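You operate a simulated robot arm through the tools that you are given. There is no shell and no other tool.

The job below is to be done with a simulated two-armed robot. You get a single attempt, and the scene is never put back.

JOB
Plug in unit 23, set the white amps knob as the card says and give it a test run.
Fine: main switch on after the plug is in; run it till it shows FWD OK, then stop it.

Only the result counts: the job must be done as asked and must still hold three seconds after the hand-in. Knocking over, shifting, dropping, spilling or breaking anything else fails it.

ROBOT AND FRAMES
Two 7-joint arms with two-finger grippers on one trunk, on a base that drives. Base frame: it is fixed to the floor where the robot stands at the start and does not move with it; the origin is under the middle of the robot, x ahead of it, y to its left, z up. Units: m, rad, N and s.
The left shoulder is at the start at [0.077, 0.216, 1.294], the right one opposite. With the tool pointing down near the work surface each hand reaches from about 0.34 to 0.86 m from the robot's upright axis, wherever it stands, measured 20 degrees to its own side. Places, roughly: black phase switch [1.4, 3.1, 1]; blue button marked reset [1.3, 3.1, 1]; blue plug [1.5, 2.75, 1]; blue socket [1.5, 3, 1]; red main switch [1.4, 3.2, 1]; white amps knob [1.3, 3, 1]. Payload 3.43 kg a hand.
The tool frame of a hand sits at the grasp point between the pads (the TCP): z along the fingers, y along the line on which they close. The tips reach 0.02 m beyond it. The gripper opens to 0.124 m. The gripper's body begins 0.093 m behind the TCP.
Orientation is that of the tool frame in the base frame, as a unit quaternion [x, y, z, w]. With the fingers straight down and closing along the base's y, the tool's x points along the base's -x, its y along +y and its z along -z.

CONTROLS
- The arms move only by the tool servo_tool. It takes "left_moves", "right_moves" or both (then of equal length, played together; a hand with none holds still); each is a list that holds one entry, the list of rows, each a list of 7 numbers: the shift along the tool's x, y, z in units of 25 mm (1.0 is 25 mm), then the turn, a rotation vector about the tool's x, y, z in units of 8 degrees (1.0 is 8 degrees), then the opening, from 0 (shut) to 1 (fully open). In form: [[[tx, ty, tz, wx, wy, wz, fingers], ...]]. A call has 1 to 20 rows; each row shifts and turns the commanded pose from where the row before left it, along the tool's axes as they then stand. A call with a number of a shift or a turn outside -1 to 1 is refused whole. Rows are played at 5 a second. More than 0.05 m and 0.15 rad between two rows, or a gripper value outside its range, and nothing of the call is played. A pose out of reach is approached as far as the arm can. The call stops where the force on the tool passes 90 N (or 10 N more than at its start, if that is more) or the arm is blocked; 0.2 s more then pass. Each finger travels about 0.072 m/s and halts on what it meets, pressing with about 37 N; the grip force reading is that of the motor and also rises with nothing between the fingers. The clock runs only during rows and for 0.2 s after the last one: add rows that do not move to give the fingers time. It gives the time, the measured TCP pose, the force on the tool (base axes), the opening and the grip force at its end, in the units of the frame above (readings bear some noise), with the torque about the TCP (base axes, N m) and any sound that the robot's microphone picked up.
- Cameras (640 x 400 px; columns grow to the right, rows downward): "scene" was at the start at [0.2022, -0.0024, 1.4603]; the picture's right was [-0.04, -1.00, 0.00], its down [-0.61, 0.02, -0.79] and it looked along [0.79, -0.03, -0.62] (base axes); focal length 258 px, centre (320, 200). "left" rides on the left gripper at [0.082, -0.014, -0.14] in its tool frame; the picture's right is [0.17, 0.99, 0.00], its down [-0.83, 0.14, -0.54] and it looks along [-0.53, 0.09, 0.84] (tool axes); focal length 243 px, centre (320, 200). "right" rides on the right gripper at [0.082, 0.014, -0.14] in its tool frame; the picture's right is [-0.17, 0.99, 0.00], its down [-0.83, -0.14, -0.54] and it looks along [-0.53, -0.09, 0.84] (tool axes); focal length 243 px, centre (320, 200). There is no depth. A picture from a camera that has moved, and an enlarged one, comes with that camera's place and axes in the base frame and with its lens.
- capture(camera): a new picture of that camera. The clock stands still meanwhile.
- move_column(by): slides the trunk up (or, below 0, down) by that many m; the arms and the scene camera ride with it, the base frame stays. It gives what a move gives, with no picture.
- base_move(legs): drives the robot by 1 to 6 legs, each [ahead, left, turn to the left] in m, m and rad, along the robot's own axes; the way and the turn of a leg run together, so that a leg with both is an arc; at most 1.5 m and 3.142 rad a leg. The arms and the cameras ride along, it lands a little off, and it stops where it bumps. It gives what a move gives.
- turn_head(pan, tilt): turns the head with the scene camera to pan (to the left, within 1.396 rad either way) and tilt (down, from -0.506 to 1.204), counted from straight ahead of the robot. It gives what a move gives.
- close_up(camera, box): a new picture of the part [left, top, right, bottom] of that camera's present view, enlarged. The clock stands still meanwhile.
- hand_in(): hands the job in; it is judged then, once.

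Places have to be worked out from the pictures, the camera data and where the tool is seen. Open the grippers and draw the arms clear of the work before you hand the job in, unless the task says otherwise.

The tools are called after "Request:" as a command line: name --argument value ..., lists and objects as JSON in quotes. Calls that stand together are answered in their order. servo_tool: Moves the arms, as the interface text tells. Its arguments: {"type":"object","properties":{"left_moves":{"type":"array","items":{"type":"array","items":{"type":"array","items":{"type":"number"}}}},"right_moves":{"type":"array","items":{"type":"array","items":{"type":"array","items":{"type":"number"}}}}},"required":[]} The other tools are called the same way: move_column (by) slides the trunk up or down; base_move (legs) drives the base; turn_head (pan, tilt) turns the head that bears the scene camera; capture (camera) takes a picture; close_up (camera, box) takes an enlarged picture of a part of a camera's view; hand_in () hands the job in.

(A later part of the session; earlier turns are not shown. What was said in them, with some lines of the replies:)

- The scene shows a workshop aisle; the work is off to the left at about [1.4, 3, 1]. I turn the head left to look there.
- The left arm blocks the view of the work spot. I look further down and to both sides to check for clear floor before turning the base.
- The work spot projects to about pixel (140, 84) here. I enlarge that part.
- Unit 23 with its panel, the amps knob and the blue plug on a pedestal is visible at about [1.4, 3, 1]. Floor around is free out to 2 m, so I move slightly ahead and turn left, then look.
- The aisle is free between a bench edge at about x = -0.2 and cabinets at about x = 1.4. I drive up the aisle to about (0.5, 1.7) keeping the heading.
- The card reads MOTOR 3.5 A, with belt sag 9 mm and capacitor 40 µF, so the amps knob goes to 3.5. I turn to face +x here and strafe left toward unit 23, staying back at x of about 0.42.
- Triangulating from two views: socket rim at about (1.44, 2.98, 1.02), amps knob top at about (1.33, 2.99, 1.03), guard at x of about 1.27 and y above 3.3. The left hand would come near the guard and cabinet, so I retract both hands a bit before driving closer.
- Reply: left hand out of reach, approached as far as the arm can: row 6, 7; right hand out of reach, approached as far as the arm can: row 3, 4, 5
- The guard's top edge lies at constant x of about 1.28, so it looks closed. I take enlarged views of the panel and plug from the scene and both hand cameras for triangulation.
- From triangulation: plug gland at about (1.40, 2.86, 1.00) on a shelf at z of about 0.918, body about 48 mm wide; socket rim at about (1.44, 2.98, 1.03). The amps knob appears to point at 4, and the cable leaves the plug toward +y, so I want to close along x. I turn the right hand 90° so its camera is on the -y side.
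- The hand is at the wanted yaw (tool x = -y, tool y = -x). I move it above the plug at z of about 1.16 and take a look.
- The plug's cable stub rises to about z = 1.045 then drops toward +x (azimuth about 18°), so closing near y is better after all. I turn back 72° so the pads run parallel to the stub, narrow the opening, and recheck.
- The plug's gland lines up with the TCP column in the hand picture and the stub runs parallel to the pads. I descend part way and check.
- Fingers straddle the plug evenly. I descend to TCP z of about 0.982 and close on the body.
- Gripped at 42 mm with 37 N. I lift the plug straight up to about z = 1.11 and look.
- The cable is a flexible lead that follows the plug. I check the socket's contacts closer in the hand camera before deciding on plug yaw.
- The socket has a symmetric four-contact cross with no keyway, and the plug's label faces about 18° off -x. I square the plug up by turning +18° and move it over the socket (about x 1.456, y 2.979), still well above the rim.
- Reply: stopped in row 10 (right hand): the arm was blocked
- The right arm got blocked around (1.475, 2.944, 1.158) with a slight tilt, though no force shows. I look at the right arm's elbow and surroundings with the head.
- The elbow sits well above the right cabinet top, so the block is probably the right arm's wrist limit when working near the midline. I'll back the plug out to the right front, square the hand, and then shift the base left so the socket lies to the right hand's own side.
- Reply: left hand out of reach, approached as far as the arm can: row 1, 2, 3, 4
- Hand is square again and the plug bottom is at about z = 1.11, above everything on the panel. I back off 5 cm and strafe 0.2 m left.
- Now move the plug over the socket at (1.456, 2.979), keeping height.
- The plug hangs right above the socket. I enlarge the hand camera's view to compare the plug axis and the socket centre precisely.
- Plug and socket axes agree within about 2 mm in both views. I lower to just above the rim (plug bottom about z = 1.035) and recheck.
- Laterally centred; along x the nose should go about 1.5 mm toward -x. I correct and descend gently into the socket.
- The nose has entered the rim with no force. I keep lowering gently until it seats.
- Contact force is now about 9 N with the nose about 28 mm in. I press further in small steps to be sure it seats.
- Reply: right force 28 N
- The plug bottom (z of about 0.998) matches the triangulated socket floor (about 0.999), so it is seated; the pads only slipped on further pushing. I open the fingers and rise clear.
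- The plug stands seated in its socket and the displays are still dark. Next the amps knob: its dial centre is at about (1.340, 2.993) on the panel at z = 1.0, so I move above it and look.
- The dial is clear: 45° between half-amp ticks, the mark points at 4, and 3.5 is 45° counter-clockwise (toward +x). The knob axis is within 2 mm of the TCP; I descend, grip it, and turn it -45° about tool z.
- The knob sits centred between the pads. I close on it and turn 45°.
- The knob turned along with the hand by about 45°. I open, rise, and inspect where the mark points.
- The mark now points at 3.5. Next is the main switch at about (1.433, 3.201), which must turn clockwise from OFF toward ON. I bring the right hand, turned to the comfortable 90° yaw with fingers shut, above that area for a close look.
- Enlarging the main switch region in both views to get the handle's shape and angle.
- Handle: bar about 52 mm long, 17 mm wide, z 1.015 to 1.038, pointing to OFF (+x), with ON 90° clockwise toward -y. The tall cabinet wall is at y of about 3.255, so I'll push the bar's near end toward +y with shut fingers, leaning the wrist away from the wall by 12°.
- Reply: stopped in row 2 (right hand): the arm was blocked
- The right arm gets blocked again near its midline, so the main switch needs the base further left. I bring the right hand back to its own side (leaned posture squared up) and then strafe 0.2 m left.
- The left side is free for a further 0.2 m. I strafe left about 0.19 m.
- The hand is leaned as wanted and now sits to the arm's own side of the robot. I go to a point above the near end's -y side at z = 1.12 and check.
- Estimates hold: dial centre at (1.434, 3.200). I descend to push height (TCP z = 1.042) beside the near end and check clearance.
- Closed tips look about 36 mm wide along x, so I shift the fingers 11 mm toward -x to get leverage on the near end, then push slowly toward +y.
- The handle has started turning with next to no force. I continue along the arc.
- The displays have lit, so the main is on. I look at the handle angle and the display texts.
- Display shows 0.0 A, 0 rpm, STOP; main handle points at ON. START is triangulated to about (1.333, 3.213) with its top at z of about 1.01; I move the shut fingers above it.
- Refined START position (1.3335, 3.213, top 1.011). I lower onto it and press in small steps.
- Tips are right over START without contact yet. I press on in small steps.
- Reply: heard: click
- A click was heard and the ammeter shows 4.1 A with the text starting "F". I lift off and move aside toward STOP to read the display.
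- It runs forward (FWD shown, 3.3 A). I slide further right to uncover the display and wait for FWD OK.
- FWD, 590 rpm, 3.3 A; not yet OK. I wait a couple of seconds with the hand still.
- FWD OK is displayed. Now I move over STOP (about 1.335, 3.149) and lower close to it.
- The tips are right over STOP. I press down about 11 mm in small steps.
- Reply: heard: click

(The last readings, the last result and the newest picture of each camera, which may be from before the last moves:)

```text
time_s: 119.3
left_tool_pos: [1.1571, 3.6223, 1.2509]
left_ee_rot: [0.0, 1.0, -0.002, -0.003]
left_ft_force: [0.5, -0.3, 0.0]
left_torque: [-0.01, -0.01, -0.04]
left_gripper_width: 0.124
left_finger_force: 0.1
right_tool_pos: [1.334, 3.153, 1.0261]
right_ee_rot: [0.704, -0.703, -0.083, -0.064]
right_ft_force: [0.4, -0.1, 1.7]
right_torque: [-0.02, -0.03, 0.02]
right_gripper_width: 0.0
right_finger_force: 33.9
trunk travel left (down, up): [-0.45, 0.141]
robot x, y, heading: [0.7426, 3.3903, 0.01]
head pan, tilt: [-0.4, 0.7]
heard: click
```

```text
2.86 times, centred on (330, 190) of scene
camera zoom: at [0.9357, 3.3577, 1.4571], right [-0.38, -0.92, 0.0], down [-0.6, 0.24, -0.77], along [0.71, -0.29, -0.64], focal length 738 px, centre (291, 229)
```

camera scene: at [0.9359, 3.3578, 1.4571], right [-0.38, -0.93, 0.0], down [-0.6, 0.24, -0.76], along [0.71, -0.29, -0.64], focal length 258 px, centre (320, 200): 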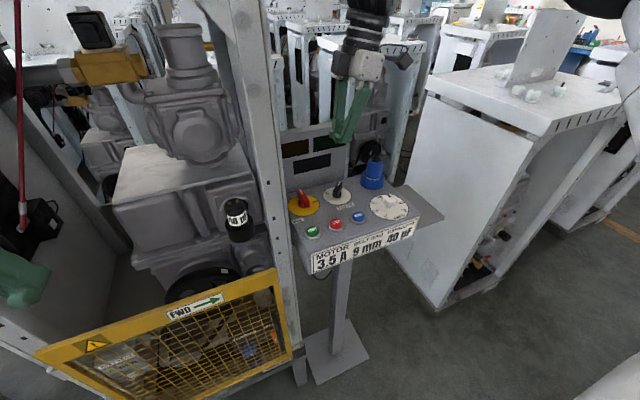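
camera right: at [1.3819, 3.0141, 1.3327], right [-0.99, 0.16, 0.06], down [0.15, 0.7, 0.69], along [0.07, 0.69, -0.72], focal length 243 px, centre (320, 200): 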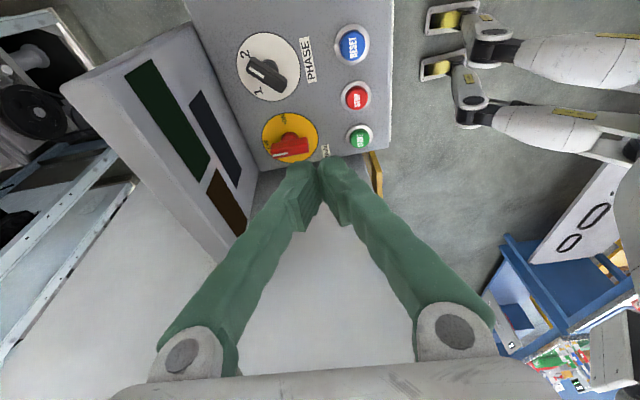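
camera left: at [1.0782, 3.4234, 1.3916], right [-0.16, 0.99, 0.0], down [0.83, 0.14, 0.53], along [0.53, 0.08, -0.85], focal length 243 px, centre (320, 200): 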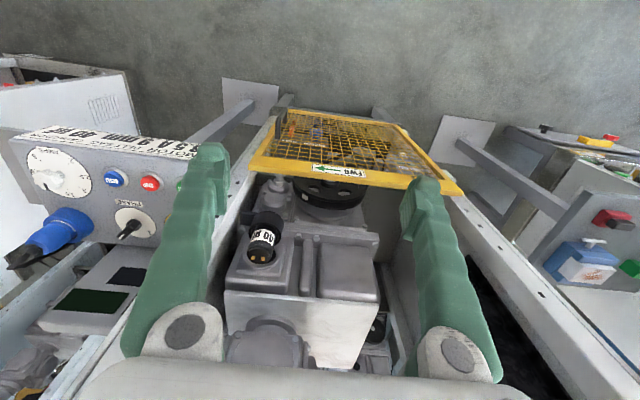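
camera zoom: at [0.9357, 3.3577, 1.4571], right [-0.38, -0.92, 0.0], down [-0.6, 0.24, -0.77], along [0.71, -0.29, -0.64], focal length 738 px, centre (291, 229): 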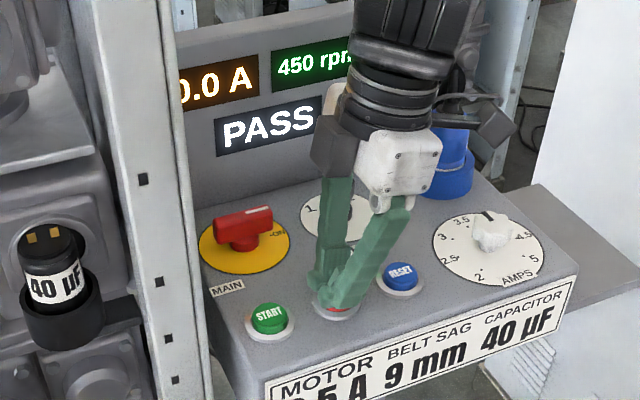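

PASS is shown, 0.0 A and spinning down. I lift off vertically, draw back toward the robot and open the gripper.

Request:
servo_tool --right_moves '[[[-0.205, 0.025, -0.98, 0, 0, 0, 0], [-0.205, 0.025, -0.98, 0, 0, 0, 0], [-0.205, 0.025, -0.98, 0, 0, 0, 0], [-0.205, 0.025, -0.98, 0, 0, 0, 0], [-0.1, 0.5, -0.5, 0, 0, 0, 0], [0.2, 1, 0, 0, 0, 0, 0], [0.2, 1, 0, 0, 0, 0, 0], [0.2, 1, 0, 0, 0, 0, 0], [0.2, 1, 0, 0, 0, 0, 0.3], [0.2, 0.6, 0, 0, 0, 0, 0.6], [0, 0, 0, 0, 0, 0, 0.8], [0, 0, 0, 0, 0, 0, 0.8], [0, 0, 0, 0, 0, 0, 0.8]]]'

Request:
capture --camera "scene"

Request:
close_up --camera "scene" --box '[260, 110, 440, 270]'

```text
time_s: 122.1
left_tool_pos: [1.1574, 3.6212, 1.25]
left_ee_rot: [0.0, 1.0, -0.003, -0.004]
left_ft_force: [0.2, -0.3, -0.1]
left_torque: [0.01, 0.01, -0.02]
left_gripper_width: 0.1242
left_finger_force: 0.0
right_tool_pos: [1.2054, 3.1264, 1.1392]
right_ee_rot: [0.704, -0.703, -0.082, -0.065]
right_ft_force: [0.4, 0.0, 0.1]
right_torque: [-0.03, 0.01, 0.01]
right_gripper_width: 0.099
right_finger_force: 0.0
trunk travel left (down, up): [-0.45, 0.141]
robot x, y, heading: [0.744, 3.3861, 0.011]
head pan, tilt: [-0.4, 0.7]
```

```text
taken
camera scene: at [0.9357, 3.3576, 1.4571], right [-0.38, -0.92, 0.0], down [-0.6, 0.24, -0.77], along [0.71, -0.29, -0.64], focal length 258 px, centre (320, 200)
```

scene: 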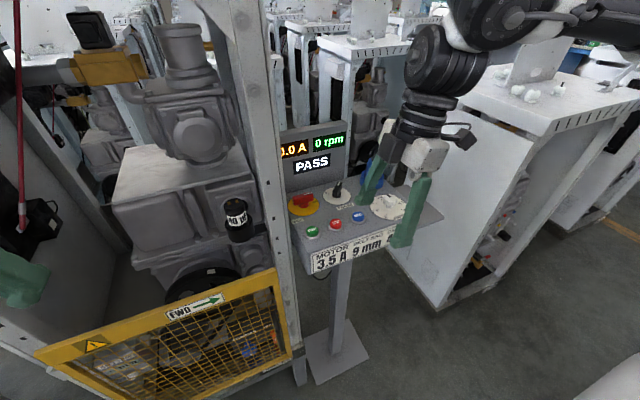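

```text
2.50 times, centred on (350, 190) of scene
camera zoom: at [0.9357, 3.3576, 1.4571], right [-0.38, -0.92, 0.0], down [-0.6, 0.24, -0.77], along [0.71, -0.29, -0.64], focal length 646 px, centre (245, 225)
```

zoom: 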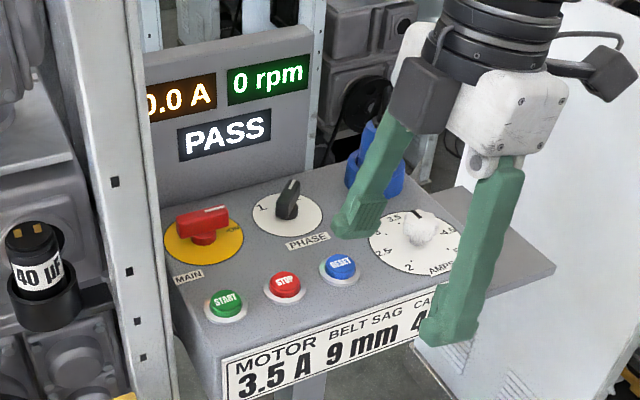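

0 rpm and PASS. I back the base away 0.25 m so that both arms are clear, then do a last check.

Request:
base_move --legs '[[-0.25, 0, 0]]'

Request:
capture --camera "scene"

Request:
close_up --camera "scene" --box '[260, 100, 440, 230]'

```text
time_s: 124.2
left_tool_pos: [0.91, 3.6184, 1.2501]
left_ee_rot: [0.003, 1.0, -0.003, -0.004]
left_ft_force: [-0.3, -0.4, -0.2]
left_torque: [0.01, 0.03, -0.01]
left_gripper_width: 0.1237
left_finger_force: 0.0
right_tool_pos: [0.9553, 3.1216, 1.1382]
right_ee_rot: [-0.703, 0.704, 0.084, 0.064]
right_ft_force: [0.3, 1.2, 0.2]
right_torque: [-0.01, 0.02, 0.01]
right_gripper_width: 0.0993
right_finger_force: 0.2
trunk travel left (down, up): [-0.45, 0.141]
robot x, y, heading: [0.4905, 3.3883, 0.002]
head pan, tilt: [-0.4, 0.7]
```

```text
taken
camera scene: at [0.687, 3.3548, 1.4569], right [-0.39, -0.92, 0.0], down [-0.59, 0.25, -0.76], along [0.71, -0.3, -0.64], focal length 258 px, centre (320, 200)
```

scene: 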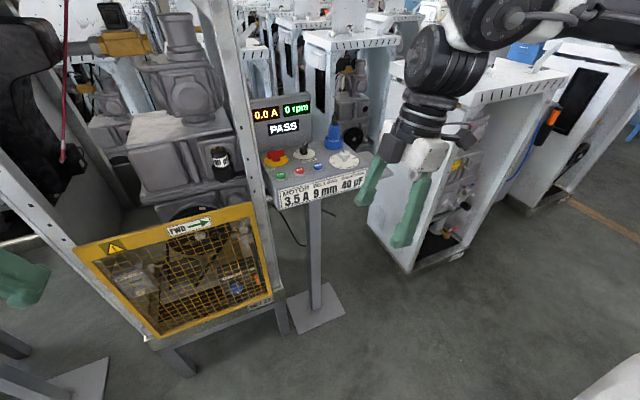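

```text
3.08 times, centred on (350, 165) of scene
camera zoom: at [0.687, 3.3548, 1.4569], right [-0.39, -0.92, 0.0], down [-0.59, 0.25, -0.76], along [0.71, -0.3, -0.64], focal length 795 px, centre (228, 308)
```

zoom: 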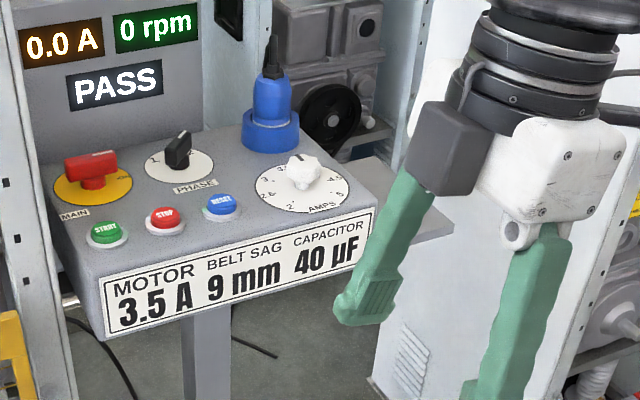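

Everything holds: the plug is seated, the main is on, the amps knob is at 3.5, and the display reads PASS at 0 rpm with both arms clear and open. I hand the job in.

Request:
hand_in

```text
The job is handed in.
```

Unit 23 is plugged in, set and tested. I handed the job in with the display reading PASS, 0.0 A and 0 rpm.

- **Plug:** it went fully down into the blue socket before anything was switched on.
- **Amps knob:** I turned it from 4 to 3.5, matching the 3.5 A on the card.
- **Main switch:** I turned it on only after the plug was in, and it is still on.
- **Test run:** I pressed START and the motor ran forward at 590 rpm and 3.3 A. I waited until the display showed FWD OK, then pressed STOP.

I left the phase switch at 2 because the motor already ran forward. The right arm stopped short twice near the robot's midline with no contact force showing, so I moved the base to reach the socket and the main switch. I saw nothing knocked or moved. Both grippers are open and the robot is backed clear of the unit.
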